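You operate a simulated robot arm through the tools that you are given. There is no shell and no other tool. Be economical: measure what you need, move in short steps, check, and stop when the job is done.

The job below is to be done with a simulated two-armed robot. You get a single attempt, and the scene is never put back.

JOB
Test the black cartridge at the pressure on the service card.
Fine: push it into the test bore with the air off, set the relief dial, open the air valve, press the relief key once, shut the air valve. Where these are worked on the way, their far stop is far enough and under half their travel is too little: air valve.

Only the result counts: the job must be done as asked and must still hold three seconds after the hand-in. Knocking over, shifting, dropping, spilling or breaking anything else fails it.

ROBOT AND FRAMES
Two 6-joint arms with fingered hands on one trunk, hanging from a carriage that runs on a gantry, over the field with the corners [960, -1819], [960, 481], [-320, 481], [-320, -1819] (x, y) and turns from -281 to 406 degrees about z. Base frame: it is fixed where the carriage stands at the start and does not move with it; the origin is on the floor, on the carriage's upright axis, x ahead of it, y to its left, z up; the surface under the hand at the start is at about z = 860. Units: mm, degrees, N and s.
The left shoulder is at the start at [40, 152, 1552], the right one opposite. With the tool pointing down near the work surface each hand reaches from about 100 to 660 mm from the robot's upright axis, wherever it stands, measured 20 degrees to its own side. Places, roughly: air valve [600, -400, 900]; bubble valve [600, -500, 1000]; relief dial [700, -100, 1200]; selector knob [700, 200, 1300]; selector valve [700, 200, 1100]; test bore [500, -200, 900]. Payload 4 kg a hand.
Tool frame (each hand has its own): the origin (TCP) lies between the finger pads and is the grasp point; the fingertips stand 30 mm ahead of it; z points along the fingers, y is the line along which they close. Largest opening 104 mm; the body of the gripper starts 35 mm behind the TCP. The gripper is a hand of 5 fingers: y runs from the thumb to the fingers, the wrist lies at [-15, -104, -178] in the tool frame.
Orientation is that of the tool frame in the base frame, as [roll, pitch, yaw] about the fixed x, y, z axes, in that order (R = Rz(yaw) Ry(pitch) Rx(roll)). With the fingers straight down and the wrist toward the robot, the tool's x, y and z point along [0, 1, 0], [1, 0, 0] and [0, 0, -1] of the base frame.

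CONTROLS
- The arms move only by the tool send_rows. It takes "left_commands", "right_commands" or both (then of equal length, played together; a hand with none holds still); each is a list that holds one entry, the list of rows, each a list of 6 numbers: the shift along the tool's x, y, z in mm, then the turn, a rotation vector about the tool's x, y, z in degrees. In form: [[[x, y, z, rx, ry, rz], ...]]. A call has 1 to 10 rows; each row shifts and turns the commanded pose from where the row before left it, along the tool's axes as they then stand. Each row takes 0.2 s and may step no farther than 50 mm and 8.6 degrees from the row before; otherwise, the whole call is refused. Where a pose cannot be reached the arm comes as near as it can. A force on the tool above 50 N (or 10 N above the force at the start of the call, whichever is more), or a blocked arm, ends the call early, and 0.2 s more pass. In this call time passes only in rows, and 0.2 s behind the last. It gives the time, the measured TCP pose, the force on the tool (base axes), the opening and the grip force at its end, in the units of the frame above (readings bear some noise), with the torque about the TCP (base axes, N m) and any sound that the robot's microphone picked up.
- Cameras (640 x 400 px; columns grow to the right, rows downward): "scene" is now at [226.9, -26.5, 1834]; the picture's right is [-0.37, -0.93, 0.00], its down [-0.74, 0.30, -0.60] and it looks along [0.56, -0.22, -0.80] (base axes); focal length 278 px, centre (320, 200). "left" rides on the left gripper at [-60, -83, -120] in its tool frame; the picture's right is [-0.79, -0.29, 0.54], its down [0.56, -0.71, 0.44] and it looks along [0.26, 0.65, 0.72] (tool axes); focal length 234 px, centre (320, 200). "right" rides on the right gripper at [60, -84, -119] in its tool frame; the picture's right is [-0.79, 0.29, -0.54], its down [-0.56, -0.71, 0.44] and it looks along [-0.26, 0.65, 0.72] (tool axes); focal length 234 px, centre (320, 200). There is no depth. A picture from a camera that has moved, and an enlarged one, comes with that camera's place and axes in the base frame and with its lens.
- get_image(camera): a new picture of that camera. It takes no simulated time.
- lift_body(by): slides the trunk up (or, below 0, down) by that many mm; the arms and the scene camera ride with it, the base frame stays. It gives what a move gives, with no picture.
- drive_base(legs): drives the robot by 1 to 6 legs, each [ahead, left, turn to the left] in mm, mm and degrees, along the robot's own axes; the way and the turn of a leg run together, so that a leg with both is an arc; at most 1500 mm and 180 degrees a leg. The arms and the cameras ride along, it lands a little off, and it stops where it bumps. It keeps to its track: a leg is cut to what the track allows. It gives what a move gives.
- finger_targets(index, middle, ring, little, thumb_bend, thumb_turn, hand): sets how far each is bent, from 0 (flat) to 100 (curled in); at 30 the hand is open as for a grip, at 70 the pads meet at the TCP. One left out holds its place. A second passes; each finger stops where it meets its share of the squeeze, and holds until it gets a number again. It is the only way to open and close the hand. It gives what a move gives, with no picture; readings hold the bend of each and the force on index, middle, ring, little, thumb and palm. thumb_turn goes from beside the hand (0) to across from the fingers (100), as for a grip.
- head_to(pan, tilt): turns the head with the scene camera to pan (to the left, within 86 degrees either way) and tilt (down, from -29 to 69), counted from straight ahead of the robot. It gives what a move gives.
- zoom(camera, box): a new picture of the part [left, top, right, bottom] of that camera's present view, enlarged. It takes no simulated time.
- finish_job(): hands the job in; it is judged then, once.

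Work in short steps. Places have to be worked out from the pictures, the camera data and where the tool is seen: move nearer, look again, correct. Check each grasp and each placing, and mend what went wrong. You have 120 turns and 88 pictures in all, those below and enlarged ones among them. Open the grippers and draw the arms clear of the work before you hand the job in, unless the task says otherwise; then end with one line.

The tools are called after ">>>" as a command line: name --argument value ..., lists and objects as JSON in quotes. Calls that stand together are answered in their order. send_rows: Moves the arms, as the interface text tells. Its arguments: {"type":"object","properties":{"left_commands":{"type":"array","items":{"type":"array","items":{"type":"array","items":{"type":"number"}}}},"right_commands":{"type":"array","items":{"type":"array","items":{"type":"array","items":{"type":"number"}}}}},"required":[]} The other tools are called the same way: lift_body (by) slides the trunk up or down; finger_targets (index, middle, ring, little, thumb_bend, thumb_turn, hand) moves the fingers one by one; drive_base (legs) drives the base; head_to (pan, tilt) turns the head that bears the scene camera; get_image (camera) takes a picture; zoom (camera, box) takes an enlarged picture of a part of a camera's view; finish_job () hands the job in.

At the start:

```text
time_s: 0.0
left_tcp_pos: [621.6, 105.2, 1001.6]
left_ee_rot: [179.5, -1.0, 90.6]
left_wrist_force: [-0.5, -0.5, 0.7]
left_torque: [-0.01, 0.02, 0.02]
left_grip_width: 103.8
left_gripper_force: 0.1
left_shape: jaw
left_bend: [30.0, 30.0, 30.0, 30.0, 30.0, 97.0]
left_finger forces: [0.1, 0.0, 0.0, 0.1, 0.0, 0.0]
right_tcp_pos: [421.4, -352.1, 1565.4]
right_ee_rot: [180.0, -0.1, 89.8]
right_wrist_force: [0.7, 0.2, 0.1]
right_torque: [0.01, 0.02, 0.01]
right_grip_width: 103.4
right_gripper_force: 0.0
right_shape: jaw
right_bend: [30.0, 30.0, 30.0, 30.0, 30.0, 97.0]
right_finger forces: [0.0, 0.1, 0.0, 0.1, 0.0, 0.0]
trunk travel left (down, up): [-725.0, 75.0]
robot x, y, heading: [-0.9, 2.4, 0.1]
head pan, tilt: [-21.8, 53.0]
```

scene: 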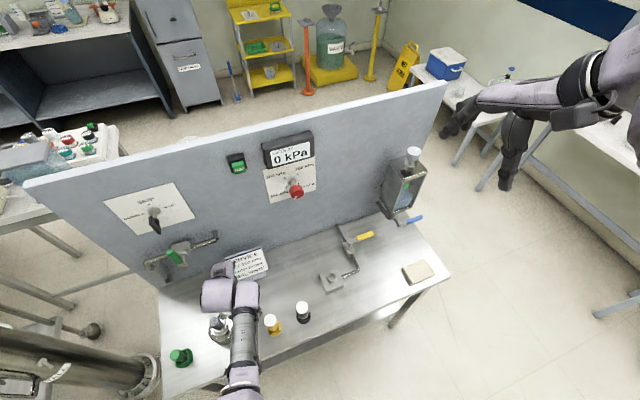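
right: 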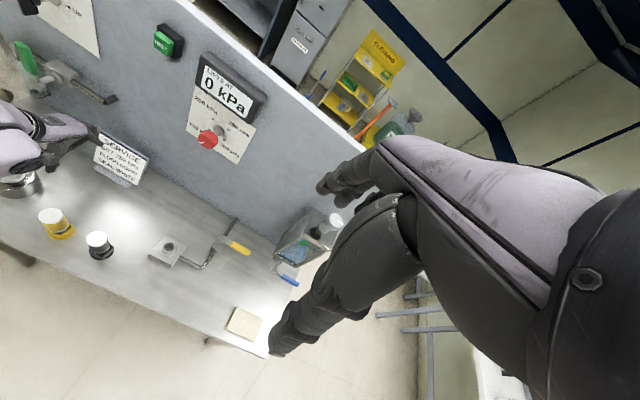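
left: 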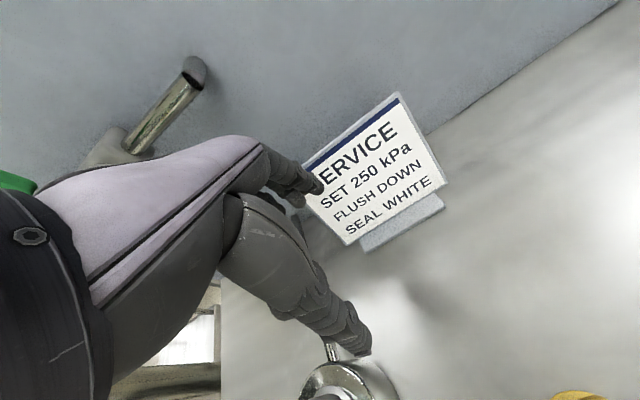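

The card reads 250 kPa, flush down, seal white. I'll enlarge the board, dial, and cartridges.

>>> zoom --camera "right" --box '[130, 20, 330, 180]'

>>> zoom --camera "scene" --box '[100, 130, 260, 280]'

>>> zoom --camera "scene" --box '[160, 210, 440, 385]'

>>> zoom --camera "left" --box '[290, 80, 460, 260]'

```text
2.50 times, centred on (230, 100) of right
camera zoom: at [336.5, -292.1, 1684.0], right [0.29, -0.79, 0.54], down [-0.71, -0.56, -0.44], along [0.65, -0.26, -0.72], focal length 585 px, centre (545, 450)
```

zoom: 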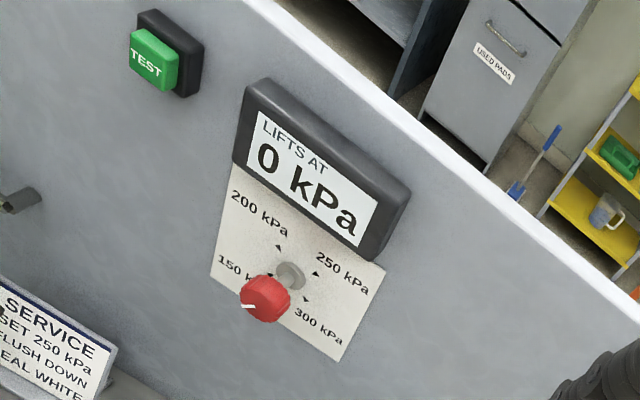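

```text
2.67 times, centred on (180, 205) of scene
camera zoom: at [226.9, -26.5, 1834.0], right [-0.37, -0.93, 0.0], down [-0.74, 0.3, -0.6], along [0.56, -0.22, -0.8], focal length 742 px, centre (693, 187)
```

zoom: 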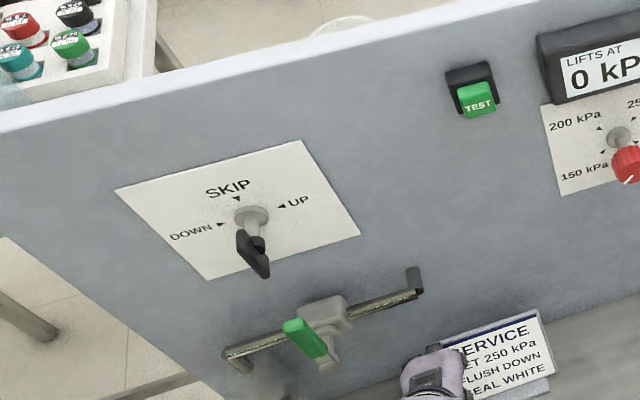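

```text
2.29 times, centred on (300, 298) of scene
camera zoom: at [226.9, -26.5, 1834.0], right [-0.37, -0.93, 0.0], down [-0.74, 0.3, -0.6], along [0.56, -0.22, -0.8], focal length 636 px, centre (366, -23)
```

zoom: 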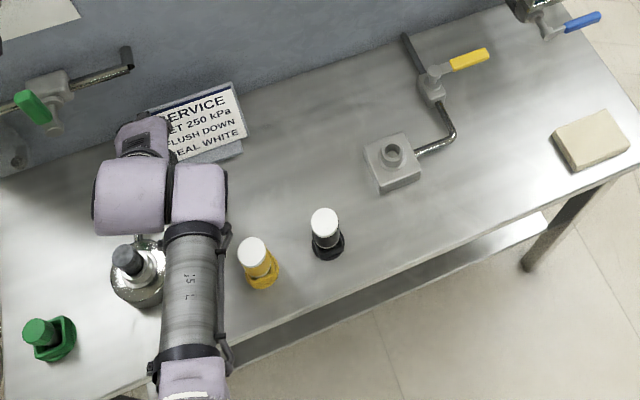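

```text
2.22 times, centred on (375, 170) of left
camera zoom: at [537.5, 42.7, 1119.4], right [-0.28, -0.78, -0.56], down [-0.71, 0.56, -0.43], along [0.65, 0.28, -0.71], focal length 520 px, centre (198, 267)
```

zoom: 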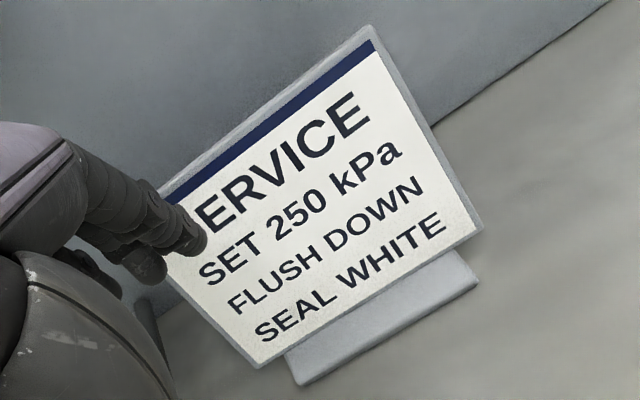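

Relief dial, green TEST key (the relief key), yellow air valve (handle across pipe, so off), and the black cartridge beside the yellow one. I lift the left hand clear and lower the right one for a nearer look.

>>> send_rows --left_commands '[[[0, 0, -45, 0, 0, 0], [0, 0, -45, 0, 0, 0], [0, -20, -40, 0, 0, 0], [0, -40, -20, 0, 0, 0], [0, -40, -20, 0, 0, 0], [10, -40, -20, 0, 0, 0], [20, -30, -20, 0, 0, 0], [20, -20, -20, 0, 0, 0], [20, 0, -20, 0, 0, 0], [20, 0, -20, 0, 0, 0]]]' --right_commands '[[[0, 0, 0, 0, 0, 0], [0, 0, 20, 0, 0, 0], [20, 0, 40, 0, 0, 0], [20, 0, 40, 0, 0, 0], [20, 0, 40, 0, 0, 0], [20, 0, 40, 0, 0, 0], [20, 0, 40, 0, 0, 0], [20, 0, 40, 0, 0, 0], [20, 0, 40, 0, 0, 0], [20, 0, 20, 0, 0, 0]]]'

>>> get_image --camera "right"

>>> get_image --camera "scene"

```text
time_s: 0.8
left_tcp_pos: [638.8, 146.7, 1135.3]
left_ee_rot: [176.9, -4.5, 92.0]
left_wrist_force: [3.6, -43.3, -10.5]
left_torque: [-0.09, 0.37, -1.86]
left_grip_width: 103.8
left_gripper_force: 0.0
left_shape: jaw
left_bend: [30.0, 30.0, 30.0, 34.0, 30.0, 97.0]
left_finger forces: [0.0, 0.1, 0.0, 42.9, 0.0, 0.0]
right_tcp_pos: [418.7, -347.9, 1522.0]
right_ee_rot: [179.9, 0.3, 89.4]
right_wrist_force: [0.6, -0.1, -0.4]
right_torque: [0.01, -0.03, -0.01]
right_grip_width: 103.6
right_gripper_force: 0.0
right_shape: jaw
right_bend: [30.0, 30.0, 30.0, 30.0, 30.0, 97.0]
right_finger forces: [0.0, 0.0, 0.0, 0.1, 0.0, 0.1]
trunk travel left (down, up): [-725.0, 75.0]
robot x, y, heading: [-1.2, -2.8, -0.4]
head pan, tilt: [-21.8, 53.0]
stopped in row 3 (left hand): the force on the tool passed its limit at 66 N (the readings are from after the stop); the commanded pose is now the measured one
```

```text
80 pictures are left
camera right: at [333.9, -287.4, 1641.6], right [0.28, -0.79, 0.55], down [-0.71, -0.56, -0.43], along [0.65, -0.27, -0.72], focal length 234 px, centre (320, 200)
```

right: 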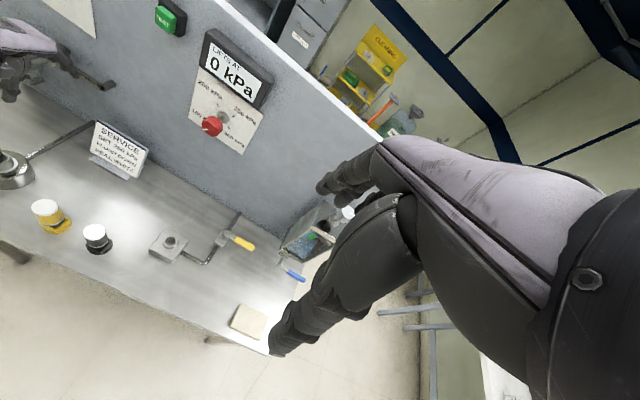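

```text
79 pictures are left
camera scene: at [226.8, -31.9, 1834.0], right [-0.38, -0.93, 0.01], down [-0.74, 0.3, -0.6], along [0.56, -0.23, -0.8], focal length 278 px, centre (320, 200)
```

scene: 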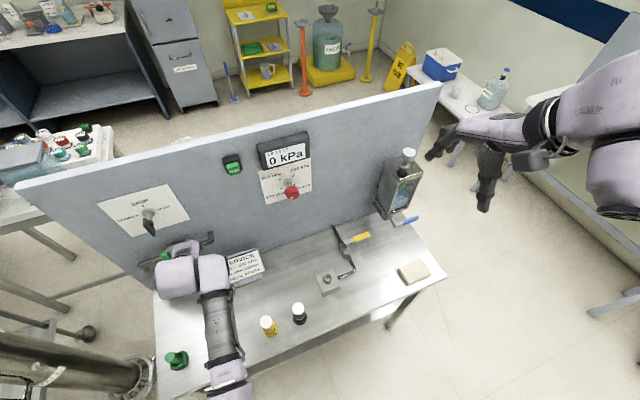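

The left little finger met something (likely the selector valve or pipe). I look before moving.

>>> get_image --camera "left"

>>> zoom --camera "scene" --box '[100, 170, 300, 310]'

```text
78 pictures are left
camera left: at [551.7, 74.2, 1244.7], right [-0.23, -0.75, -0.62], down [-0.7, 0.57, -0.43], along [0.67, 0.33, -0.66], focal length 234 px, centre (320, 200)
```

left: 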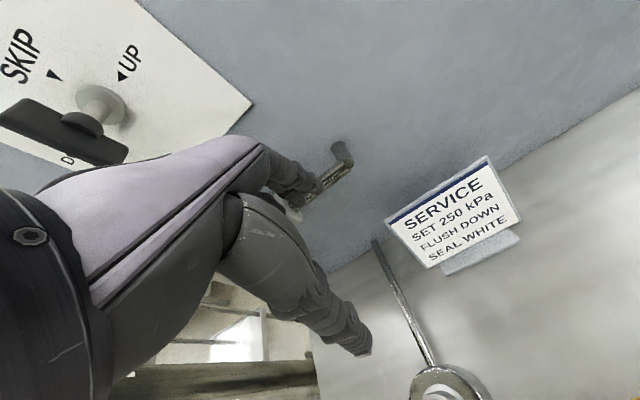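

```text
2.86 times, centred on (200, 240) of scene
camera zoom: at [226.8, -31.9, 1834.0], right [-0.38, -0.93, 0.01], down [-0.74, 0.3, -0.6], along [0.56, -0.23, -0.8], focal length 796 px, centre (663, 86)
```

zoom: 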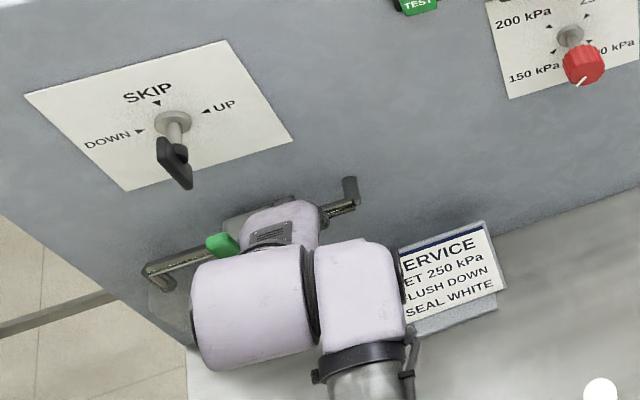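

The hand sits against the selector valve's body on its +y side. I back off in -y, then straight back in -x, away from the board.

>>> send_rows --left_commands '[[[-12, -4, 0, 0, 0, 0], [-12, -12, 0, 0, 0, 0], [-5, -25, 0, 0, 0, 0], [0, -30, 0, 0, 0, 0], [0, -30, 0, 0, 0, 0], [0, -30, 0, 0, 0, 0]]]'

>>> zoom --camera "scene" --box '[100, 170, 300, 310]'

>>> get_image --camera "left"

```text
time_s: 1.1
left_tcp_pos: [640.1, 145.9, 1135.1]
left_ee_rot: [176.9, -4.6, 92.0]
left_wrist_force: [0.8, -34.5, -7.9]
left_torque: [-0.05, 0.26, -1.38]
left_grip_width: 104.3
left_gripper_force: 0.0
left_shape: jaw
left_bend: [30.0, 30.0, 30.0, 34.0, 30.0, 97.0]
left_finger forces: [0.1, 0.0, 0.1, 35.0, 0.0, 0.1]
right_tcp_pos: [417.3, -349.0, 1522.6]
right_ee_rot: [180.0, 0.4, 89.4]
right_wrist_force: [-0.9, 0.5, -0.7]
right_torque: [0.03, 0.01, 0.0]
right_grip_width: 103.6
right_gripper_force: 0.1
right_shape: jaw
right_bend: [30.0, 30.0, 30.0, 30.0, 30.0, 97.0]
right_finger forces: [0.1, 0.0, 0.0, 0.0, 0.0, 0.0]
trunk travel left (down, up): [-725.0, 75.0]
robot x, y, heading: [-0.8, -5.8, -0.6]
head pan, tilt: [-21.8, 53.0]
stopped in row 1 (left hand): the force on the tool passed its limit at 56 N (the readings are from after the stop); the commanded pose is now the measured one
```

```text
2.86 times, centred on (200, 240) of scene
camera zoom: at [226.7, -32.7, 1834.1], right [-0.38, -0.92, 0.0], down [-0.74, 0.3, -0.6], along [0.56, -0.23, -0.8], focal length 796 px, centre (663, 86)
```

zoom: 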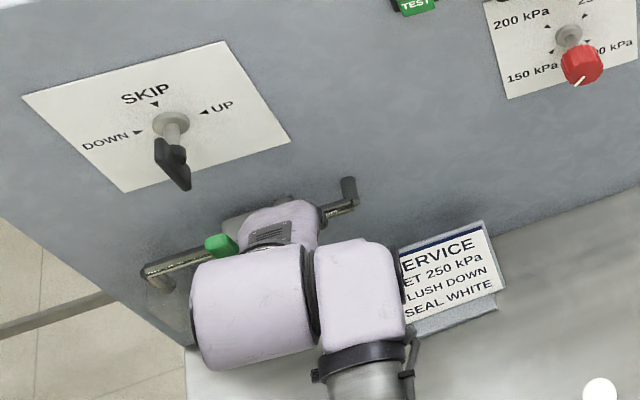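

```text
75 pictures are left
camera left: at [552.4, 73.4, 1244.5], right [-0.23, -0.75, -0.62], down [-0.7, 0.57, -0.43], along [0.67, 0.34, -0.66], focal length 234 px, centre (320, 200)
```

left: 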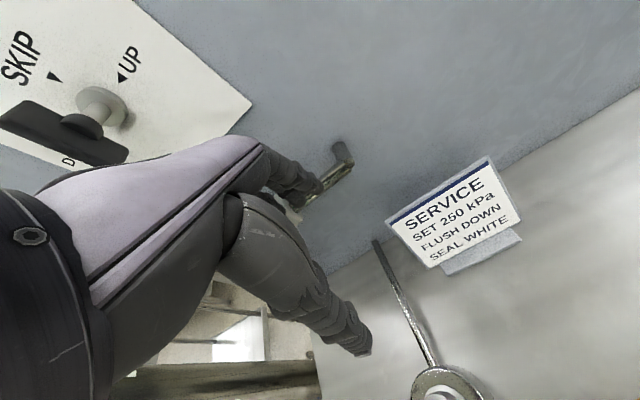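

Force is still a push toward -y on the little finger at roughly x 680, z 1140. I zoom to see what it touches.

>>> zoom --camera "left" --box '[220, 120, 380, 230]'

>>> zoom --camera "scene" --box '[140, 220, 230, 290]'

```text
3.64 times, centred on (300, 175) of left
camera zoom: at [552.4, 73.4, 1244.5], right [-0.23, -0.75, -0.62], down [-0.7, 0.57, -0.43], along [0.67, 0.34, -0.66], focal length 852 px, centre (393, 291)
```

zoom: 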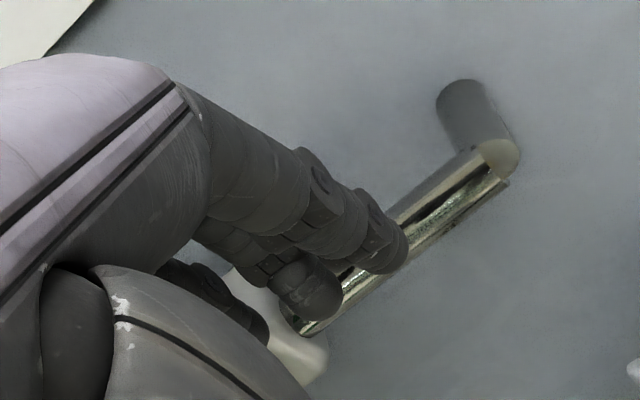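

```text
5.71 times, centred on (185, 255) of scene
camera zoom: at [226.7, -32.7, 1834.1], right [-0.38, -0.92, 0.0], down [-0.74, 0.3, -0.6], along [0.56, -0.23, -0.8], focal length 1591 px, centre (1091, -114)
```

zoom: 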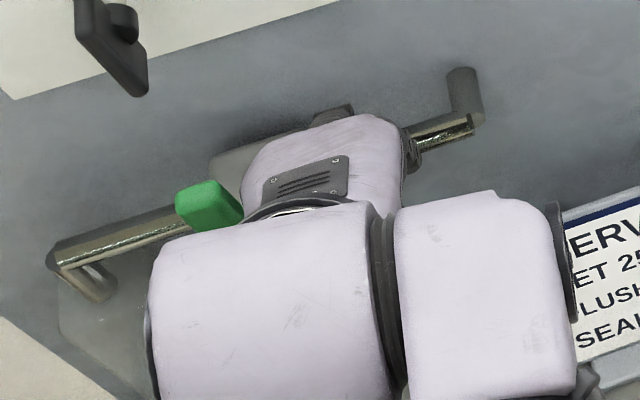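

The fingers lie above the pipe with the little finger beside the valve. I let it settle, then ease off in small -y steps with a little upward.

>>> send_rows --left_commands '[[[0, 0, 0, 0, 0, 0], [-3, 0, 0, 0, 0, 0], [-3, 0, 0, 0, 0, 0], [-4, 0, 0, 0, 0, 0], [-5, 0, 0, 0, 0, 0], [-6, 0, 0, 0, 0, 0]]]'

```text
time_s: 2.3
left_tcp_pos: [642.5, 146.6, 1133.9]
left_ee_rot: [176.7, -5.4, 92.5]
left_wrist_force: [-5.5, -36.2, 1.9]
left_torque: [0.68, -0.2, -1.06]
left_grip_width: 103.7
left_gripper_force: 0.0
left_shape: jaw
left_bend: [30.0, 30.0, 30.0, 34.0, 30.0, 97.0]
left_finger forces: [0.0, 0.0, 0.0, 36.3, 0.1, 0.1]
right_tcp_pos: [416.5, -349.0, 1523.5]
right_ee_rot: [180.0, 0.2, 89.2]
right_wrist_force: [-0.2, -0.9, 0.2]
right_torque: [0.0, -0.02, -0.03]
right_grip_width: 103.5
right_gripper_force: 0.1
right_shape: jaw
right_bend: [30.0, 30.0, 30.0, 30.0, 30.0, 97.0]
right_finger forces: [0.1, 0.0, 0.0, 0.1, 0.0, 0.1]
trunk travel left (down, up): [-725.0, 75.0]
robot x, y, heading: [-1.7, 1.3, -0.6]
head pan, tilt: [-21.8, 53.0]
stopped in row 5 (left hand): the force on the tool passed its limit at 51 N (the readings are from after the stop); the commanded pose is now the measured one
```

-y is evidently blocked: the hand was displaced +y and turned as though something on its -y side pushes. I test small +y steps instead.

>>> send_rows --left_commands '[[[0, 0, 0, 0, 0, 0], [2, 0, 0, 0, 0, 0], [3, 0, 0, 0, 0, 0]]]'

```text
time_s: 3.1
left_tcp_pos: [643.0, 145.9, 1136.8]
left_ee_rot: [176.6, -4.9, 92.5]
left_wrist_force: [1.8, -45.3, -6.5]
left_torque: [0.33, 0.27, -1.82]
left_grip_width: 103.7
left_gripper_force: 0.0
left_shape: jaw
left_bend: [30.0, 30.0, 30.0, 34.0, 30.0, 97.0]
left_finger forces: [0.0, 0.0, 0.0, 46.3, 0.0, 0.0]
right_tcp_pos: [418.4, -347.9, 1524.4]
right_ee_rot: [179.9, 0.3, 89.5]
right_wrist_force: [0.1, 0.5, -0.2]
right_torque: [-0.02, 0.0, -0.01]
right_grip_width: 103.7
right_gripper_force: 0.1
right_shape: jaw
right_bend: [30.0, 30.0, 30.0, 30.0, 30.0, 97.0]
right_finger forces: [0.0, 0.0, 0.0, 0.0, 0.1, 0.0]
trunk travel left (down, up): [-725.0, 75.0]
robot x, y, heading: [0.9, -0.5, -0.5]
head pan, tilt: [-21.8, 53.0]
```

Hand seems wedged. I view it from the right camera before acting.

>>> zoom --camera "right" --box '[0, 0, 160, 110]'

```text
3.64 times, centred on (80, 55) of right
camera zoom: at [333.6, -288.0, 1641.5], right [0.28, -0.79, 0.55], down [-0.71, -0.55, -0.43], along [0.65, -0.27, -0.72], focal length 852 px, centre (1193, 727)
```

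zoom: 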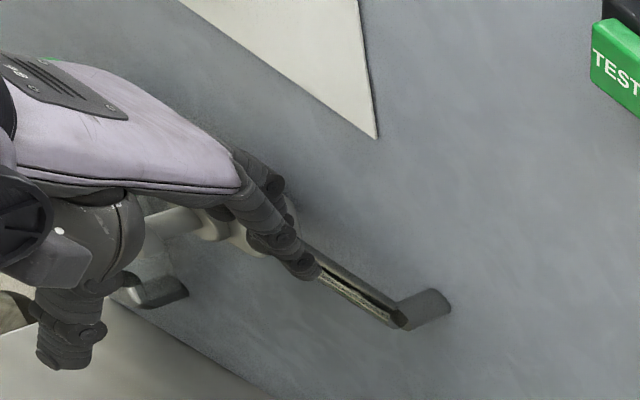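

The fingertips hang beside the valve stem. Raising the hand should lift them clear; I try small upward steps.

>>> send_rows --left_commands '[[[0, 0, -4, 0, 0, 0], [0, 0, -5, 0, 0, 0], [0, 0, -6, 0, 0, 0], [0, 0, -8, 0, 0, 0], [0, 0, -10, 0, 0, 0]]]'

```text
time_s: 3.6
left_tcp_pos: [639.5, 145.0, 1136.9]
left_ee_rot: [177.2, -4.7, 92.2]
left_wrist_force: [2.2, -30.5, -8.6]
left_torque: [-0.04, 0.33, -1.32]
left_grip_width: 103.9
left_gripper_force: 0.0
left_shape: jaw
left_bend: [30.0, 30.0, 30.0, 33.0, 30.0, 97.0]
left_finger forces: [0.0, 0.0, 0.1, 31.4, 0.1, 0.1]
right_tcp_pos: [417.6, -349.3, 1522.8]
right_ee_rot: [179.8, 0.3, 89.3]
right_wrist_force: [-0.4, 0.0, 0.2]
right_torque: [0.0, 0.04, 0.0]
right_grip_width: 103.6
right_gripper_force: 0.0
right_shape: jaw
right_bend: [30.0, 30.0, 30.0, 30.0, 30.0, 97.0]
right_finger forces: [0.1, 0.0, 0.0, 0.0, 0.0, 0.1]
trunk travel left (down, up): [-725.0, 75.0]
robot x, y, heading: [-1.0, 1.0, -0.6]
head pan, tilt: [-21.8, 53.0]
stopped in row 2 (left hand): the force on the tool passed its limit at 58 N (the readings are from after the stop); the commanded pose is now the measured one
```

Up is blocked too (push from above and +y). The way in was from below, so I reverse downward in small steps.

>>> send_rows --left_commands '[[[0, 0, 4, 0, 0, 0], [0, 0, 5, 0, 0, 0], [0, 0, 6, 0, 0, 0], [0, 0, 8, 0, 0, 0]]]'

```text
time_s: 4.6
left_tcp_pos: [644.2, 145.8, 1119.0]
left_ee_rot: [176.6, -4.8, 92.1]
left_wrist_force: [-5.2, -41.8, 24.6]
left_torque: [2.67, -1.05, -1.25]
left_grip_width: 103.9
left_gripper_force: 0.1
left_shape: jaw
left_bend: [30.0, 30.0, 30.0, 29.0, 30.0, 97.0]
left_finger forces: [0.0, 0.0, 0.0, 38.5, 0.0, 0.0]
right_tcp_pos: [418.8, -347.9, 1524.0]
right_ee_rot: [179.7, 0.3, 89.5]
right_wrist_force: [-0.2, 0.7, -0.1]
right_torque: [0.0, -0.01, 0.03]
right_grip_width: 103.7
right_gripper_force: 0.0
right_shape: jaw
right_bend: [30.0, 30.0, 30.0, 30.0, 30.0, 97.0]
right_finger forces: [0.0, 0.0, 0.0, 0.1, 0.0, 0.1]
trunk travel left (down, up): [-725.0, 75.0]
robot x, y, heading: [-2.0, -0.8, -0.6]
head pan, tilt: [-21.8, 53.0]
```

Downward moves with friction; it still presses +y. Now I try straight back from the board in small steps.

>>> send_rows --left_commands '[[[0, -4, 0, 0, 0, 0], [0, -5, 0, 0, 0, 0], [0, -6, 0, 0, 0, 0], [0, -8, 0, 0, 0, 0]]]'

>>> get_image --camera "left"

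```text
time_s: 5.3
left_tcp_pos: [641.9, 145.4, 1120.8]
left_ee_rot: [176.2, -4.5, 91.9]
left_wrist_force: [15.4, -31.1, -4.4]
left_torque: [0.65, 0.6, -2.02]
left_grip_width: 103.8
left_gripper_force: 0.0
left_shape: jaw
left_bend: [30.0, 30.0, 30.0, 28.0, 30.0, 97.0]
left_finger forces: [0.0, 0.0, 0.0, 33.5, 0.0, 0.1]
right_tcp_pos: [418.5, -350.9, 1522.7]
right_ee_rot: [179.8, 0.3, 89.2]
right_wrist_force: [-0.4, -0.3, 1.0]
right_torque: [0.01, -0.01, -0.02]
right_grip_width: 103.6
right_gripper_force: 0.1
right_shape: jaw
right_bend: [30.0, 30.0, 30.0, 30.0, 30.0, 97.0]
right_finger forces: [0.0, 0.0, 0.0, 0.1, 0.0, 0.1]
trunk travel left (down, up): [-725.0, 75.0]
robot x, y, heading: [-2.7, -0.2, -0.7]
head pan, tilt: [-21.8, 53.0]
stopped in row 3 (left hand): the force on the tool passed its limit at 60 N (the readings are from after the stop); the commanded pose is now the measured one
```

```text
71 pictures are left
camera left: at [551.9, 74.7, 1228.9], right [-0.23, -0.75, -0.62], down [-0.69, 0.57, -0.44], along [0.68, 0.33, -0.65], focal length 234 px, centre (320, 200)
```

left: 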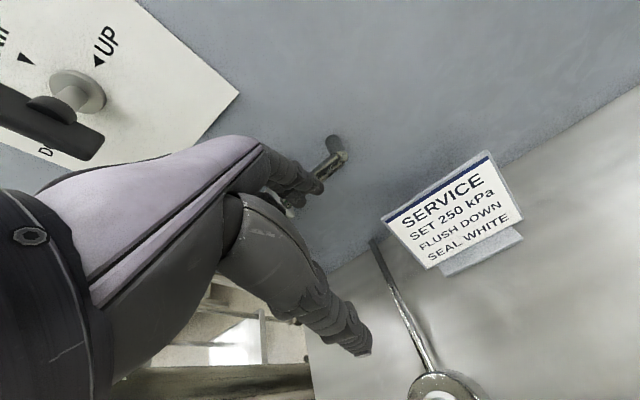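

Pinned by a mostly sideways force. I do one bigger single -y step to read how the force responds.

>>> send_rows --left_commands '[[[-6, 0, 0, 0, 0, 0]]]'

>>> send_rows --left_commands '[[[-6, 0, 0, 0, 0, 0]]]'

```text
time_s: 5.7
left_tcp_pos: [640.2, 145.8, 1121.0]
left_ee_rot: [176.3, -4.8, 92.2]
left_wrist_force: [19.2, -40.6, -4.4]
left_torque: [0.9, 0.72, -2.59]
left_grip_width: 103.7
left_gripper_force: 0.1
left_shape: jaw
left_bend: [30.0, 30.0, 30.0, 28.0, 30.0, 97.0]
left_finger forces: [0.0, 0.0, 0.0, 43.4, 0.0, 0.0]
right_tcp_pos: [417.9, -350.2, 1523.8]
right_ee_rot: [179.8, 0.4, 89.3]
right_wrist_force: [-0.5, 0.2, -0.1]
right_torque: [0.02, -0.01, 0.0]
right_grip_width: 103.5
right_gripper_force: 0.1
right_shape: jaw
right_bend: [30.0, 30.0, 30.0, 30.0, 30.0, 97.0]
right_finger forces: [0.0, 0.1, 0.0, 0.0, 0.1, 0.0]
trunk travel left (down, up): [-725.0, 75.0]
robot x, y, heading: [4.0, 1.8, -0.8]
head pan, tilt: [-21.8, 53.0]
```

```text
time_s: 6.1
left_tcp_pos: [642.0, 147.0, 1118.5]
left_ee_rot: [176.1, -5.3, 92.6]
left_wrist_force: [16.7, -42.4, 1.2]
left_torque: [1.33, 0.53, -2.57]
left_grip_width: 103.7
left_gripper_force: 0.0
left_shape: jaw
left_bend: [30.0, 30.0, 30.0, 27.0, 30.0, 97.0]
left_finger forces: [0.0, 0.1, 0.0, 46.1, 0.0, 0.1]
right_tcp_pos: [419.1, -349.2, 1523.9]
right_ee_rot: [179.8, 0.3, 89.3]
right_wrist_force: [-0.2, -0.2, -0.1]
right_torque: [0.0, -0.01, -0.01]
right_grip_width: 103.7
right_gripper_force: 0.0
right_shape: jaw
right_bend: [30.0, 30.0, 30.0, 30.0, 30.0, 97.0]
right_finger forces: [0.0, 0.0, 0.1, 0.0, 0.0, 0.0]
trunk travel left (down, up): [-725.0, 75.0]
robot x, y, heading: [-3.2, -5.0, -0.5]
head pan, tilt: [-21.8, 53.0]
```

The reaction to arm steps is ambiguous, so I use the base for an independent small shift: 8 mm to the right (-y).

>>> drive_base --legs '[[0, -8, 0]]'

```text
time_s: 6.9
left_tcp_pos: [641.2, 144.5, 1120.5]
left_ee_rot: [176.1, -5.8, 92.8]
left_wrist_force: [12.1, -11.8, -6.8]
left_torque: [-0.07, 0.62, -1.13]
left_grip_width: 104.0
left_gripper_force: 0.0
left_shape: jaw
left_bend: [30.0, 30.0, 30.0, 28.0, 30.0, 97.0]
left_finger forces: [0.0, 0.0, 0.0, 14.6, 0.1, 0.0]
right_tcp_pos: [419.1, -354.4, 1523.0]
right_ee_rot: [179.9, 0.1, 89.4]
right_wrist_force: [-1.0, 0.3, 0.3]
right_torque: [0.0, -0.02, 0.0]
right_grip_width: 104.0
right_gripper_force: 0.0
right_shape: jaw
right_bend: [30.0, 30.0, 30.0, 30.0, 30.0, 97.0]
right_finger forces: [0.1, 0.0, 0.0, 0.0, 0.0, 0.1]
trunk travel left (down, up): [-725.0, 75.0]
robot x, y, heading: [-0.5, -8.2, -0.9]
head pan, tilt: [-21.8, 53.0]
```

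Force fell from 42 to 12 N, so -y by the base relieves it. A bit more.

>>> drive_base --legs '[[0, -15, 0]]'

```text
time_s: 7.6
left_tcp_pos: [640.5, 133.2, 1121.8]
left_ee_rot: [176.1, -6.0, 92.8]
left_wrist_force: [0.3, 0.6, 0.4]
left_torque: [0.03, 0.0, -0.02]
left_grip_width: 104.0
left_gripper_force: 0.1
left_shape: jaw
left_bend: [30.0, 30.0, 30.0, 30.0, 30.0, 97.0]
left_finger forces: [0.0, 0.0, 0.0, 0.0, 0.0, 0.1]
right_tcp_pos: [417.7, -369.0, 1522.2]
right_ee_rot: [179.9, 0.1, 89.4]
right_wrist_force: [0.1, -0.5, -0.1]
right_torque: [0.01, 0.01, 0.01]
right_grip_width: 103.8
right_gripper_force: 0.0
right_shape: jaw
right_bend: [30.0, 30.0, 30.0, 30.0, 30.0, 97.0]
right_finger forces: [0.0, 0.1, 0.0, 0.0, 0.0, 0.0]
trunk travel left (down, up): [-725.0, 75.0]
robot x, y, heading: [2.3, -24.6, -0.8]
head pan, tilt: [-21.8, 53.0]
```

Free. Now I test how the left arm really answers: a single 20 mm step back.

>>> send_rows --left_commands '[[[0, -10, 0, 0, 0, 0], [0, -10, 0, 0, 0, 0]]]'

```text
time_s: 8.2
left_tcp_pos: [636.8, 144.0, 1139.1]
left_ee_rot: [174.2, -6.9, 93.5]
left_wrist_force: [7.6, -14.2, -9.0]
left_torque: [-0.17, 0.49, -1.09]
left_grip_width: 104.2
left_gripper_force: 0.0
left_shape: jaw
left_bend: [30.0, 30.0, 30.0, 31.0, 30.0, 97.0]
left_finger forces: [0.0, 0.0, 0.1, 16.1, 0.0, 0.0]
right_tcp_pos: [417.0, -370.0, 1522.7]
right_ee_rot: [179.9, 0.1, 89.3]
right_wrist_force: [0.2, 0.2, 0.7]
right_torque: [-0.01, -0.05, 0.01]
right_grip_width: 103.5
right_gripper_force: 0.0
right_shape: jaw
right_bend: [30.0, 30.0, 30.0, 30.0, 30.0, 97.0]
right_finger forces: [0.0, 0.0, 0.1, 0.0, 0.1, 0.1]
trunk travel left (down, up): [-725.0, 75.0]
robot x, y, heading: [-0.0, -23.6, -0.8]
head pan, tilt: [-21.8, 53.0]
```

The left arm answers wrongly here (back turned into left and up). I use the base: shift right, then back off 200 mm.

>>> drive_base --legs '[[0, -35, 0], [-200, 0, 0]]'

>>> send_rows --left_commands '[[[0, -10, 0, 0, 0, 0], [0, -20, 0, 0, 0, 0]]]'

>>> get_image --camera "scene"

```text
time_s: 10.3
left_tcp_pos: [428.6, 117.5, 1129.6]
left_ee_rot: [174.8, -7.5, 93.6]
left_wrist_force: [-0.3, -0.2, 0.2]
left_torque: [-0.02, 0.04, -0.01]
left_grip_width: 104.2
left_gripper_force: 0.0
left_shape: jaw
left_bend: [30.0, 30.0, 30.0, 30.0, 30.0, 97.0]
left_finger forces: [0.0, 0.0, 0.0, 0.0, 0.0, 0.0]
right_tcp_pos: [217.8, -400.6, 1521.5]
right_ee_rot: [179.9, 0.1, 89.4]
right_wrist_force: [0.9, 1.2, 0.0]
right_torque: [0.0, 0.0, 0.01]
right_grip_width: 103.7
right_gripper_force: 0.0
right_shape: jaw
right_bend: [30.0, 30.0, 30.0, 30.0, 30.0, 97.0]
right_finger forces: [0.1, 0.0, 0.0, 0.0, 0.1, 0.0]
trunk travel left (down, up): [-725.0, 75.0]
robot x, y, heading: [-202.3, -55.0, -0.5]
head pan, tilt: [-21.8, 53.0]
```

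```text
time_s: 11.1
left_tcp_pos: [429.2, 144.1, 1167.9]
left_ee_rot: [170.4, -9.6, 95.1]
left_wrist_force: [-0.1, -0.1, 0.4]
left_torque: [0.01, -0.02, 0.02]
left_grip_width: 104.1
left_gripper_force: 0.0
left_shape: jaw
left_bend: [30.0, 30.0, 30.0, 30.0, 30.0, 97.0]
left_finger forces: [0.1, 0.0, 0.0, 0.0, 0.0, 0.1]
right_tcp_pos: [217.4, -399.9, 1519.5]
right_ee_rot: [179.8, 0.0, 89.5]
right_wrist_force: [0.6, 0.1, -0.4]
right_torque: [0.02, 0.0, 0.02]
right_grip_width: 103.7
right_gripper_force: 0.2
right_shape: jaw
right_bend: [30.0, 30.0, 30.0, 30.0, 30.0, 97.0]
right_finger forces: [0.0, 0.1, 0.0, 0.0, 0.1, 0.1]
trunk travel left (down, up): [-725.0, 75.0]
robot x, y, heading: [-203.6, -58.8, -0.4]
head pan, tilt: [-21.8, 53.0]
stopped in row 2 (left hand): the arm was blocked; the commanded pose is now the measured one
```

```text
70 pictures are left
camera scene: at [26.2, -86.1, 1834.0], right [-0.38, -0.92, 0.0], down [-0.74, 0.3, -0.6], along [0.56, -0.23, -0.8], focal length 278 px, centre (320, 200)
```

scene: 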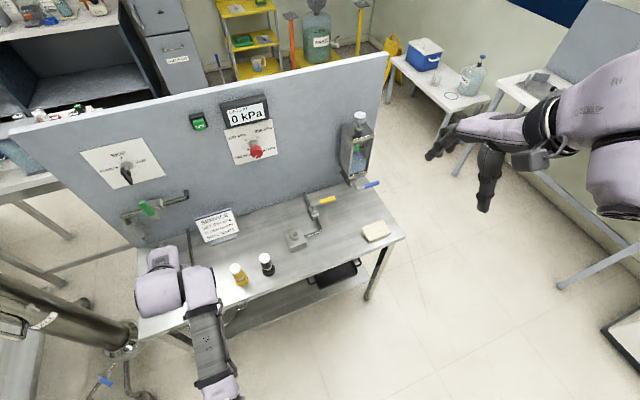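

The left arm seems to have a blocked joint; I'll leave it and check that the right arm obeys: 60 mm down and 40 mm left.

>>> send_rows --right_commands '[[[10, 0, 20, 0, 0, 0], [15, 0, 20, 0, 0, 0], [15, 0, 20, 0, 0, 0]]]'

>>> send_rows --left_commands '[[[10, 0, 0, 0, 0, 0], [10, 0, 0, 0, 0, 0]]]'

```text
time_s: 11.9
left_tcp_pos: [427.4, 142.0, 1167.4]
left_ee_rot: [170.5, -9.6, 95.2]
left_wrist_force: [0.0, -0.1, 0.2]
left_torque: [0.01, 0.04, -0.02]
left_grip_width: 103.7
left_gripper_force: 0.1
left_shape: jaw
left_bend: [30.0, 30.0, 30.0, 30.0, 30.0, 97.0]
left_finger forces: [0.0, 0.0, 0.0, 0.1, 0.0, 0.1]
right_tcp_pos: [232.5, -363.9, 1463.6]
right_ee_rot: [179.9, 0.0, 89.5]
right_wrist_force: [-1.1, -1.2, 0.3]
right_torque: [-0.02, 0.0, 0.04]
right_grip_width: 103.7
right_gripper_force: 0.0
right_shape: jaw
right_bend: [30.0, 30.0, 30.0, 30.0, 30.0, 97.0]
right_finger forces: [0.0, 0.0, 0.1, 0.0, 0.1, 0.0]
right hand out of reach, approached as far as the arm can: row 2, 3
trunk travel left (down, up): [-725.0, 75.0]
robot x, y, heading: [-198.7, -56.7, -0.3]
head pan, tilt: [-21.8, 53.0]
```

```text
time_s: 12.5
left_tcp_pos: [424.7, 158.9, 1168.9]
left_ee_rot: [170.7, -9.1, 95.0]
left_wrist_force: [0.1, 1.0, 0.2]
left_torque: [0.01, 0.01, 0.02]
left_grip_width: 104.0
left_gripper_force: 0.0
left_shape: jaw
left_bend: [30.0, 30.0, 30.0, 30.0, 30.0, 97.0]
left_finger forces: [0.1, 0.1, 0.0, 0.0, 0.1, 0.0]
right_tcp_pos: [232.7, -364.7, 1464.6]
right_ee_rot: [179.9, -0.1, 89.4]
right_wrist_force: [-0.2, 1.1, 0.3]
right_torque: [0.0, 0.04, 0.01]
right_grip_width: 103.6
right_gripper_force: 0.2
right_shape: jaw
right_bend: [30.0, 30.0, 30.0, 30.0, 30.0, 97.0]
right_finger forces: [0.0, 0.0, 0.0, 0.1, 0.1, 0.1]
trunk travel left (down, up): [-725.0, 75.0]
robot x, y, heading: [-201.3, -57.4, -0.5]
head pan, tilt: [-21.8, 53.0]
```

Left does obey +y. I swing it left and back along an arc to get it off the table side.

>>> send_rows --left_commands '[[[25, -5, 0, 0, 0, 0], [30, -10, 0, 0, 0, 0], [30, -10, 0, 0, 0, 0], [30, -12, 0, 0, 0, 0], [30, -15, 0, 0, 0, 0], [30, -18, 0, 0, 0, 0], [30, -20, 0, 0, 0, 0]]]'

>>> send_rows --right_commands '[[[0, 10, 30, 0, 0, 0], [0, 10, 40, 0, 0, 0], [0, 10, 40, 0, 0, 0], [0, 10, 40, 0, 0, 0], [0, 10, 40, 0, 0, 0]]]'

```text
time_s: 14.1
left_tcp_pos: [317.4, 354.6, 1189.3]
left_ee_rot: [170.6, -9.2, 95.1]
left_wrist_force: [0.2, -0.5, 0.0]
left_torque: [-0.01, 0.01, 0.01]
left_grip_width: 103.9
left_gripper_force: 0.0
left_shape: jaw
left_bend: [30.0, 30.0, 30.0, 30.0, 30.0, 97.0]
left_finger forces: [0.0, 0.0, 0.0, 0.0, 0.0, 0.0]
right_tcp_pos: [232.2, -364.5, 1465.3]
right_ee_rot: [179.9, -0.1, 89.4]
right_wrist_force: [-0.3, -0.8, -0.8]
right_torque: [-0.02, 0.01, -0.01]
right_grip_width: 103.5
right_gripper_force: 0.1
right_shape: jaw
right_bend: [30.0, 30.0, 30.0, 30.0, 30.0, 97.0]
right_finger forces: [0.1, 0.0, 0.0, 0.0, 0.1, 0.0]
trunk travel left (down, up): [-725.0, 75.0]
robot x, y, heading: [-198.7, -59.0, -0.5]
head pan, tilt: [-21.8, 53.0]
```

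```text
time_s: 15.3
left_tcp_pos: [318.2, 354.5, 1188.9]
left_ee_rot: [170.6, -9.3, 95.1]
left_wrist_force: [0.4, -0.1, 0.4]
left_torque: [0.0, 0.0, 0.01]
left_grip_width: 104.1
left_gripper_force: 0.0
left_shape: jaw
left_bend: [30.0, 30.0, 30.0, 30.0, 30.0, 97.0]
left_finger forces: [0.0, 0.0, 0.0, 0.0, 0.0, 0.0]
right_tcp_pos: [284.3, -366.5, 1274.9]
right_ee_rot: [179.9, 0.1, 89.4]
right_wrist_force: [0.3, 0.4, -0.4]
right_torque: [0.02, -0.01, -0.02]
right_grip_width: 103.7
right_gripper_force: 0.0
right_shape: jaw
right_bend: [30.0, 30.0, 30.0, 30.0, 30.0, 97.0]
right_finger forces: [0.1, 0.0, 0.0, 0.1, 0.1, 0.1]
trunk travel left (down, up): [-725.0, 75.0]
robot x, y, heading: [-201.1, -59.5, -0.7]
head pan, tilt: [-21.8, 53.0]
```

Both obey now. I pull the left hand further back and take the right hand lower for a look at the bench.

>>> send_rows --left_commands '[[[10, -25, 0, 0, 0, 0], [10, -30, 0, 0, 0, 0], [10, -30, 0, 0, 0, 0], [0, -30, 0, 0, 0, 0], [0, -30, 0, 0, 0, 0]]]'

>>> drive_base --legs '[[100, 0, 0]]'

>>> get_image --camera "right"

>>> get_image --camera "scene"

```text
time_s: 16.5
left_tcp_pos: [173.0, 374.6, 1168.3]
left_ee_rot: [170.6, -9.1, 95.0]
left_wrist_force: [0.1, -0.4, 0.0]
left_torque: [-0.01, 0.0, 0.03]
left_grip_width: 103.8
left_gripper_force: 0.0
left_shape: jaw
left_bend: [30.0, 30.0, 30.0, 30.0, 30.0, 97.0]
left_finger forces: [0.1, 0.0, 0.1, 0.1, 0.0, 0.0]
right_tcp_pos: [282.7, -367.5, 1275.9]
right_ee_rot: [179.8, 0.1, 89.4]
right_wrist_force: [0.3, 0.1, -0.7]
right_torque: [-0.03, 0.04, 0.01]
right_grip_width: 103.8
right_gripper_force: 0.1
right_shape: jaw
right_bend: [30.0, 30.0, 30.0, 30.0, 30.0, 97.0]
right_finger forces: [0.0, 0.0, 0.0, 0.0, 0.1, 0.0]
trunk travel left (down, up): [-725.0, 75.0]
robot x, y, heading: [-197.0, -55.0, -0.6]
head pan, tilt: [-21.8, 53.0]
```

```text
time_s: 17.6
left_tcp_pos: [272.7, 375.5, 1169.4]
left_ee_rot: [170.6, -9.2, 95.0]
left_wrist_force: [-0.7, -0.4, -0.4]
left_torque: [0.01, 0.0, 0.01]
left_grip_width: 103.7
left_gripper_force: 0.1
left_shape: jaw
left_bend: [30.0, 30.0, 30.0, 30.0, 30.0, 97.0]
left_finger forces: [0.0, 0.0, 0.0, 0.0, 0.0, 0.1]
right_tcp_pos: [382.7, -367.8, 1276.3]
right_ee_rot: [180.0, 0.1, 89.4]
right_wrist_force: [-0.8, 0.5, 0.1]
right_torque: [0.04, -0.02, 0.0]
right_grip_width: 103.6
right_gripper_force: 0.1
right_shape: jaw
right_bend: [30.0, 30.0, 30.0, 30.0, 30.0, 97.0]
right_finger forces: [0.1, 0.0, 0.1, 0.1, 0.1, 0.0]
trunk travel left (down, up): [-725.0, 75.0]
robot x, y, heading: [-106.7, -57.5, -0.3]
head pan, tilt: [-21.8, 53.0]
```

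```text
69 pictures are left
camera right: at [298.9, -308.2, 1394.1], right [0.28, -0.79, 0.54], down [-0.71, -0.55, -0.44], along [0.65, -0.26, -0.72], focal length 234 px, centre (320, 200)
```

right: 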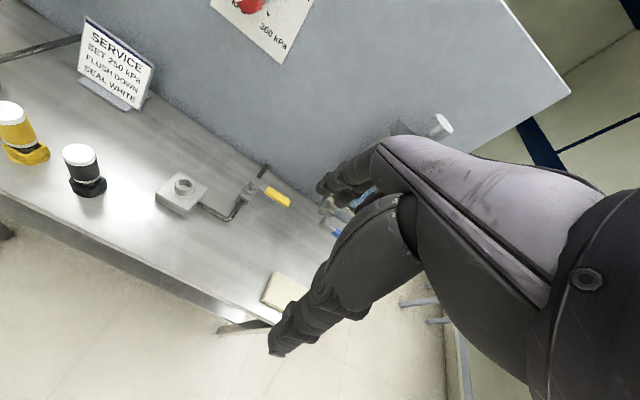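

```text
68 pictures are left
camera scene: at [125.8, -87.3, 1834.0], right [-0.38, -0.92, 0.0], down [-0.74, 0.3, -0.6], along [0.56, -0.23, -0.8], focal length 278 px, centre (320, 200)
```

scene: 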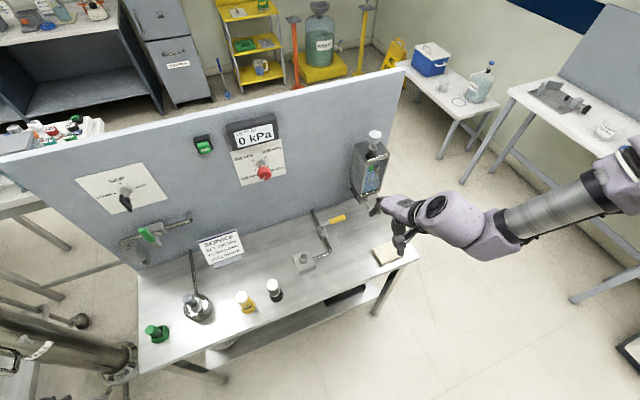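

Both arms are fine. I zoom to measure the black cartridge, bore, and air valve.

>>> zoom --camera "right" --box '[40, 120, 310, 260]'

>>> zoom --camera "scene" --box '[220, 200, 380, 310]'

```text
2.37 times, centred on (175, 190) of right
camera zoom: at [298.9, -308.2, 1394.1], right [0.28, -0.79, 0.54], down [-0.71, -0.55, -0.44], along [0.65, -0.26, -0.72], focal length 555 px, centre (664, 224)
```

zoom: 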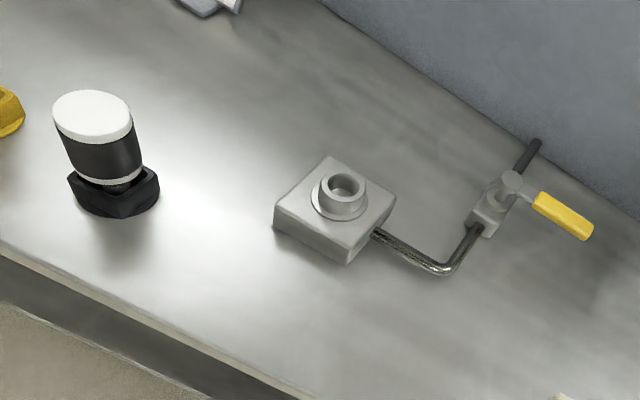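

```text
3.64 times, centred on (300, 255) of scene
camera zoom: at [125.8, -87.3, 1834.0], right [-0.38, -0.92, 0.0], down [-0.74, 0.3, -0.6], along [0.56, -0.23, -0.8], focal length 1012 px, centre (393, 0)
```

zoom: 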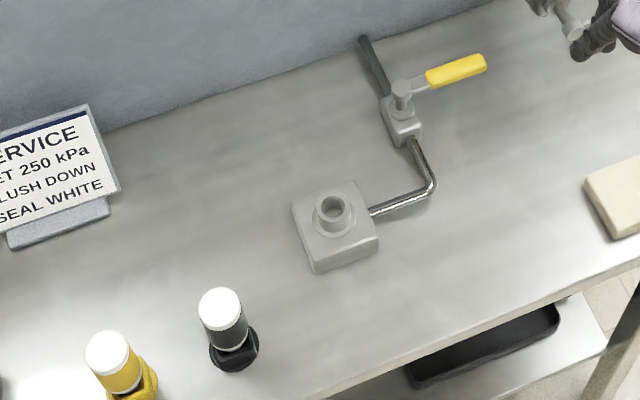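

Triangulated: cartridge axis ≈[475,-72], cap top z≈967; bore mouth ≈[547.5,-199,931]; valve pivot ≈[641,-308,942] with handle toward -y to y≈-402. I drive 90 mm ahead and bring the right hand over the cartridge at height.

>>> drive_base --legs '[[90, 0, 0]]'

>>> send_rows --right_commands '[[[25, 0, 0, 0, 0, 0], [35, 0, 5, 0, 0, 0], [35, 0, 20, 0, 0, 0], [35, 0, 20, 0, 0, 0], [35, 0, 20, 0, 0, 0], [35, 0, 20, 0, 0, 0], [35, 0, 20, 0, 0, 0], [35, 0, 20, 0, 0, 0], [25, 0, 20, 0, 0, 0]]]'

>>> get_image --camera "right"

```text
time_s: 18.8
left_tcp_pos: [363.2, 372.8, 1167.6]
left_ee_rot: [170.6, -9.3, 95.1]
left_wrist_force: [-0.5, 0.8, -0.3]
left_torque: [0.0, 0.01, 0.04]
left_grip_width: 103.9
left_gripper_force: 0.1
left_shape: jaw
left_bend: [30.0, 30.0, 30.0, 30.0, 30.0, 97.0]
left_finger forces: [0.0, 0.0, 0.0, 0.0, 0.1, 0.0]
right_tcp_pos: [473.5, -369.5, 1275.7]
right_ee_rot: [179.9, 0.0, 89.3]
right_wrist_force: [-0.3, 0.0, -0.2]
right_torque: [0.0, 0.01, -0.01]
right_grip_width: 103.4
right_gripper_force: 0.0
right_shape: jaw
right_bend: [30.0, 30.0, 30.0, 30.0, 30.0, 97.0]
right_finger forces: [0.0, 0.0, 0.0, 0.1, 0.1, 0.1]
trunk travel left (down, up): [-725.0, 75.0]
robot x, y, heading: [-10.3, -58.6, -0.8]
head pan, tilt: [-21.8, 53.0]
```

```text
time_s: 20.8
left_tcp_pos: [363.5, 371.0, 1168.6]
left_ee_rot: [170.6, -9.3, 95.1]
left_wrist_force: [-0.4, -0.1, -0.4]
left_torque: [-0.03, -0.01, 0.0]
left_grip_width: 104.1
left_gripper_force: 0.1
left_shape: jaw
left_bend: [30.0, 30.0, 30.0, 30.0, 30.0, 97.0]
left_finger forces: [0.1, 0.1, 0.0, 0.0, 0.1, 0.0]
right_tcp_pos: [377.7, -297.8, 1193.8]
right_ee_rot: [179.9, 0.0, 89.4]
right_wrist_force: [-0.5, -0.1, -0.4]
right_torque: [0.0, 0.0, -0.02]
right_grip_width: 103.4
right_gripper_force: 0.0
right_shape: jaw
right_bend: [30.0, 30.0, 30.0, 30.0, 30.0, 97.0]
right_finger forces: [0.0, 0.0, 0.1, 0.0, 0.0, 0.0]
right hand out of reach, approached as far as the arm can: row 2, 3, 4, 5, 6, 7, 8, 9
trunk travel left (down, up): [-725.0, 75.0]
robot x, y, heading: [-10.6, -62.8, -0.6]
head pan, tilt: [-21.8, 53.0]
```

```text
65 pictures are left
camera right: at [293.2, -237.9, 1312.1], right [0.28, -0.79, 0.54], down [-0.71, -0.55, -0.44], along [0.65, -0.26, -0.72], focal length 234 px, centre (320, 200)
```

right: 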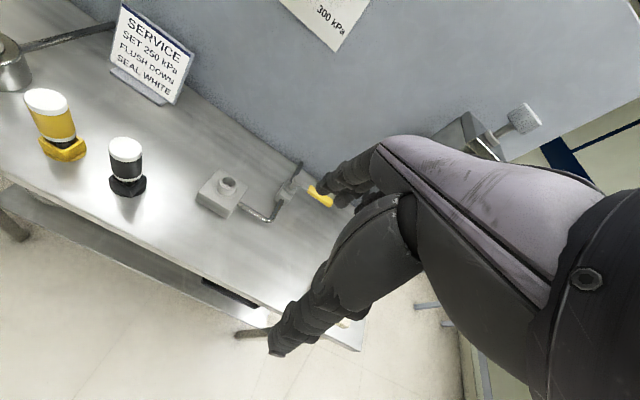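

The right arm can't reach across there; it prefers targets ~20° to its own side. I shift the base 165 mm left.

>>> drive_base --legs '[[0, 165, 0]]'

>>> send_rows --right_commands '[[[0, 0, 5, 0, 0, 0]]]'

```text
time_s: 22.2
left_tcp_pos: [363.9, 536.4, 1168.7]
left_ee_rot: [170.6, -9.3, 95.1]
left_wrist_force: [-0.8, 0.0, -0.3]
left_torque: [-0.02, 0.0, -0.01]
left_grip_width: 104.1
left_gripper_force: 0.1
left_shape: jaw
left_bend: [30.0, 30.0, 30.0, 30.0, 30.0, 97.0]
left_finger forces: [0.1, 0.0, 0.0, 0.1, 0.0, 0.1]
right_tcp_pos: [379.3, -133.4, 1193.4]
right_ee_rot: [179.8, 0.0, 89.5]
right_wrist_force: [0.7, 0.2, 0.6]
right_torque: [-0.01, 0.01, -0.04]
right_grip_width: 104.0
right_gripper_force: 0.0
right_shape: jaw
right_bend: [30.0, 30.0, 30.0, 30.0, 30.0, 97.0]
right_finger forces: [0.1, 0.0, 0.0, 0.0, 0.0, 0.0]
trunk travel left (down, up): [-725.0, 75.0]
robot x, y, heading: [-10.9, 107.5, -0.3]
head pan, tilt: [-21.8, 53.0]
```

```text
time_s: 22.6
left_tcp_pos: [363.7, 536.9, 1166.9]
left_ee_rot: [170.6, -9.2, 95.2]
left_wrist_force: [-0.4, -0.1, -0.4]
left_torque: [-0.01, -0.04, 0.0]
left_grip_width: 103.7
left_gripper_force: 0.0
left_shape: jaw
left_bend: [30.0, 30.0, 30.0, 30.0, 30.0, 97.0]
left_finger forces: [0.0, 0.1, 0.0, 0.1, 0.1, 0.0]
right_tcp_pos: [380.8, -133.7, 1191.3]
right_ee_rot: [179.9, -0.1, 89.5]
right_wrist_force: [-0.1, 0.3, -1.4]
right_torque: [-0.03, 0.01, 0.02]
right_grip_width: 103.9
right_gripper_force: 0.0
right_shape: jaw
right_bend: [30.0, 30.0, 30.0, 30.0, 30.0, 97.0]
right_finger forces: [0.0, 0.0, 0.0, 0.0, 0.0, 0.0]
right hand out of reach, approached as far as the arm can: row 1
trunk travel left (down, up): [-725.0, 75.0]
robot x, y, heading: [-6.1, 102.7, -0.4]
head pan, tilt: [-21.8, 53.0]
```

The commanded pose is ahead of the real one (≈[473,90,1126]). I bring it back toward y≈-72, where it should be reachable.

>>> send_rows --right_commands '[[[-40, 0, 0, 0, 0, 0], [-40, 0, 0, 0, 0, 0], [-40, 0, 0, 0, 0, 0], [-40, 0, 0, 0, 0, 0]]]'

>>> get_image --camera "right"

```text
time_s: 23.6
left_tcp_pos: [364.2, 537.3, 1169.1]
left_ee_rot: [170.5, -9.3, 95.1]
left_wrist_force: [-0.9, -0.8, 1.5]
left_torque: [-0.05, 0.02, -0.01]
left_grip_width: 104.0
left_gripper_force: 0.1
left_shape: jaw
left_bend: [30.0, 30.0, 30.0, 30.0, 30.0, 97.0]
left_finger forces: [0.0, 0.0, 0.0, 0.1, 0.0, 0.0]
right_tcp_pos: [379.4, -292.9, 1190.2]
right_ee_rot: [179.9, -0.1, 89.4]
right_wrist_force: [-0.3, 0.1, 0.1]
right_torque: [-0.01, 0.01, 0.01]
right_grip_width: 103.4
right_gripper_force: 0.0
right_shape: jaw
right_bend: [30.0, 30.0, 30.0, 30.0, 30.0, 97.0]
right_finger forces: [0.0, 0.0, 0.0, 0.0, 0.0, 0.0]
trunk travel left (down, up): [-725.0, 75.0]
robot x, y, heading: [-8.4, 102.7, -0.4]
head pan, tilt: [-21.8, 53.0]
```

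```text
64 pictures are left
camera right: at [294.8, -233.7, 1307.5], right [0.28, -0.79, 0.54], down [-0.71, -0.55, -0.44], along [0.65, -0.26, -0.72], focal length 234 px, centre (320, 200)
```

right: 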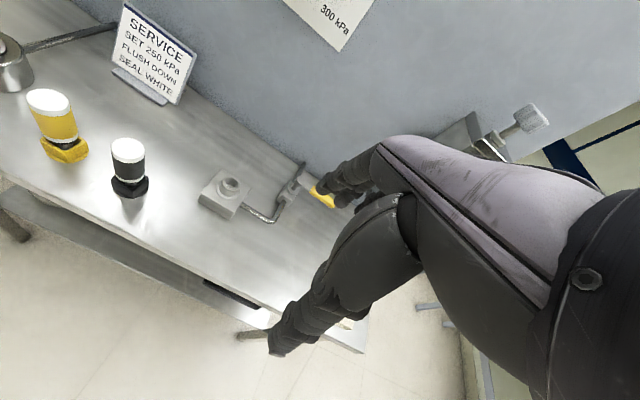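

Commanded pose is clipped to the measured one, good. Now I move forward in x first, then left, checking for reach.

>>> send_rows --right_commands '[[[0, 30, 0, 0, 0, 0], [0, 40, 0, 0, 0, 0], [0, 25, 0, 0, 0, 0], [30, 0, 0, 0, 0, 0], [30, 0, 0, 0, 0, 0], [30, 0, 0, 0, 0, 0]]]'

```text
time_s: 25.0
left_tcp_pos: [364.5, 536.6, 1168.9]
left_ee_rot: [170.6, -9.4, 95.1]
left_wrist_force: [-0.1, -0.2, -1.1]
left_torque: [0.02, -0.01, 0.01]
left_grip_width: 104.1
left_gripper_force: 0.1
left_shape: jaw
left_bend: [30.0, 30.0, 30.0, 30.0, 30.0, 97.0]
left_finger forces: [0.0, 0.0, 0.0, 0.0, 0.0, 0.0]
right_tcp_pos: [475.3, -202.8, 1191.6]
right_ee_rot: [179.9, -0.2, 89.5]
right_wrist_force: [-0.5, 0.1, 0.0]
right_torque: [0.01, -0.01, 0.01]
right_grip_width: 103.7
right_gripper_force: 0.1
right_shape: jaw
right_bend: [30.0, 30.0, 30.0, 30.0, 30.0, 97.0]
right_finger forces: [0.0, 0.1, 0.1, 0.1, 0.1, 0.1]
trunk travel left (down, up): [-725.0, 75.0]
robot x, y, heading: [-11.0, 104.1, -0.7]
head pan, tilt: [-21.8, 53.0]
```

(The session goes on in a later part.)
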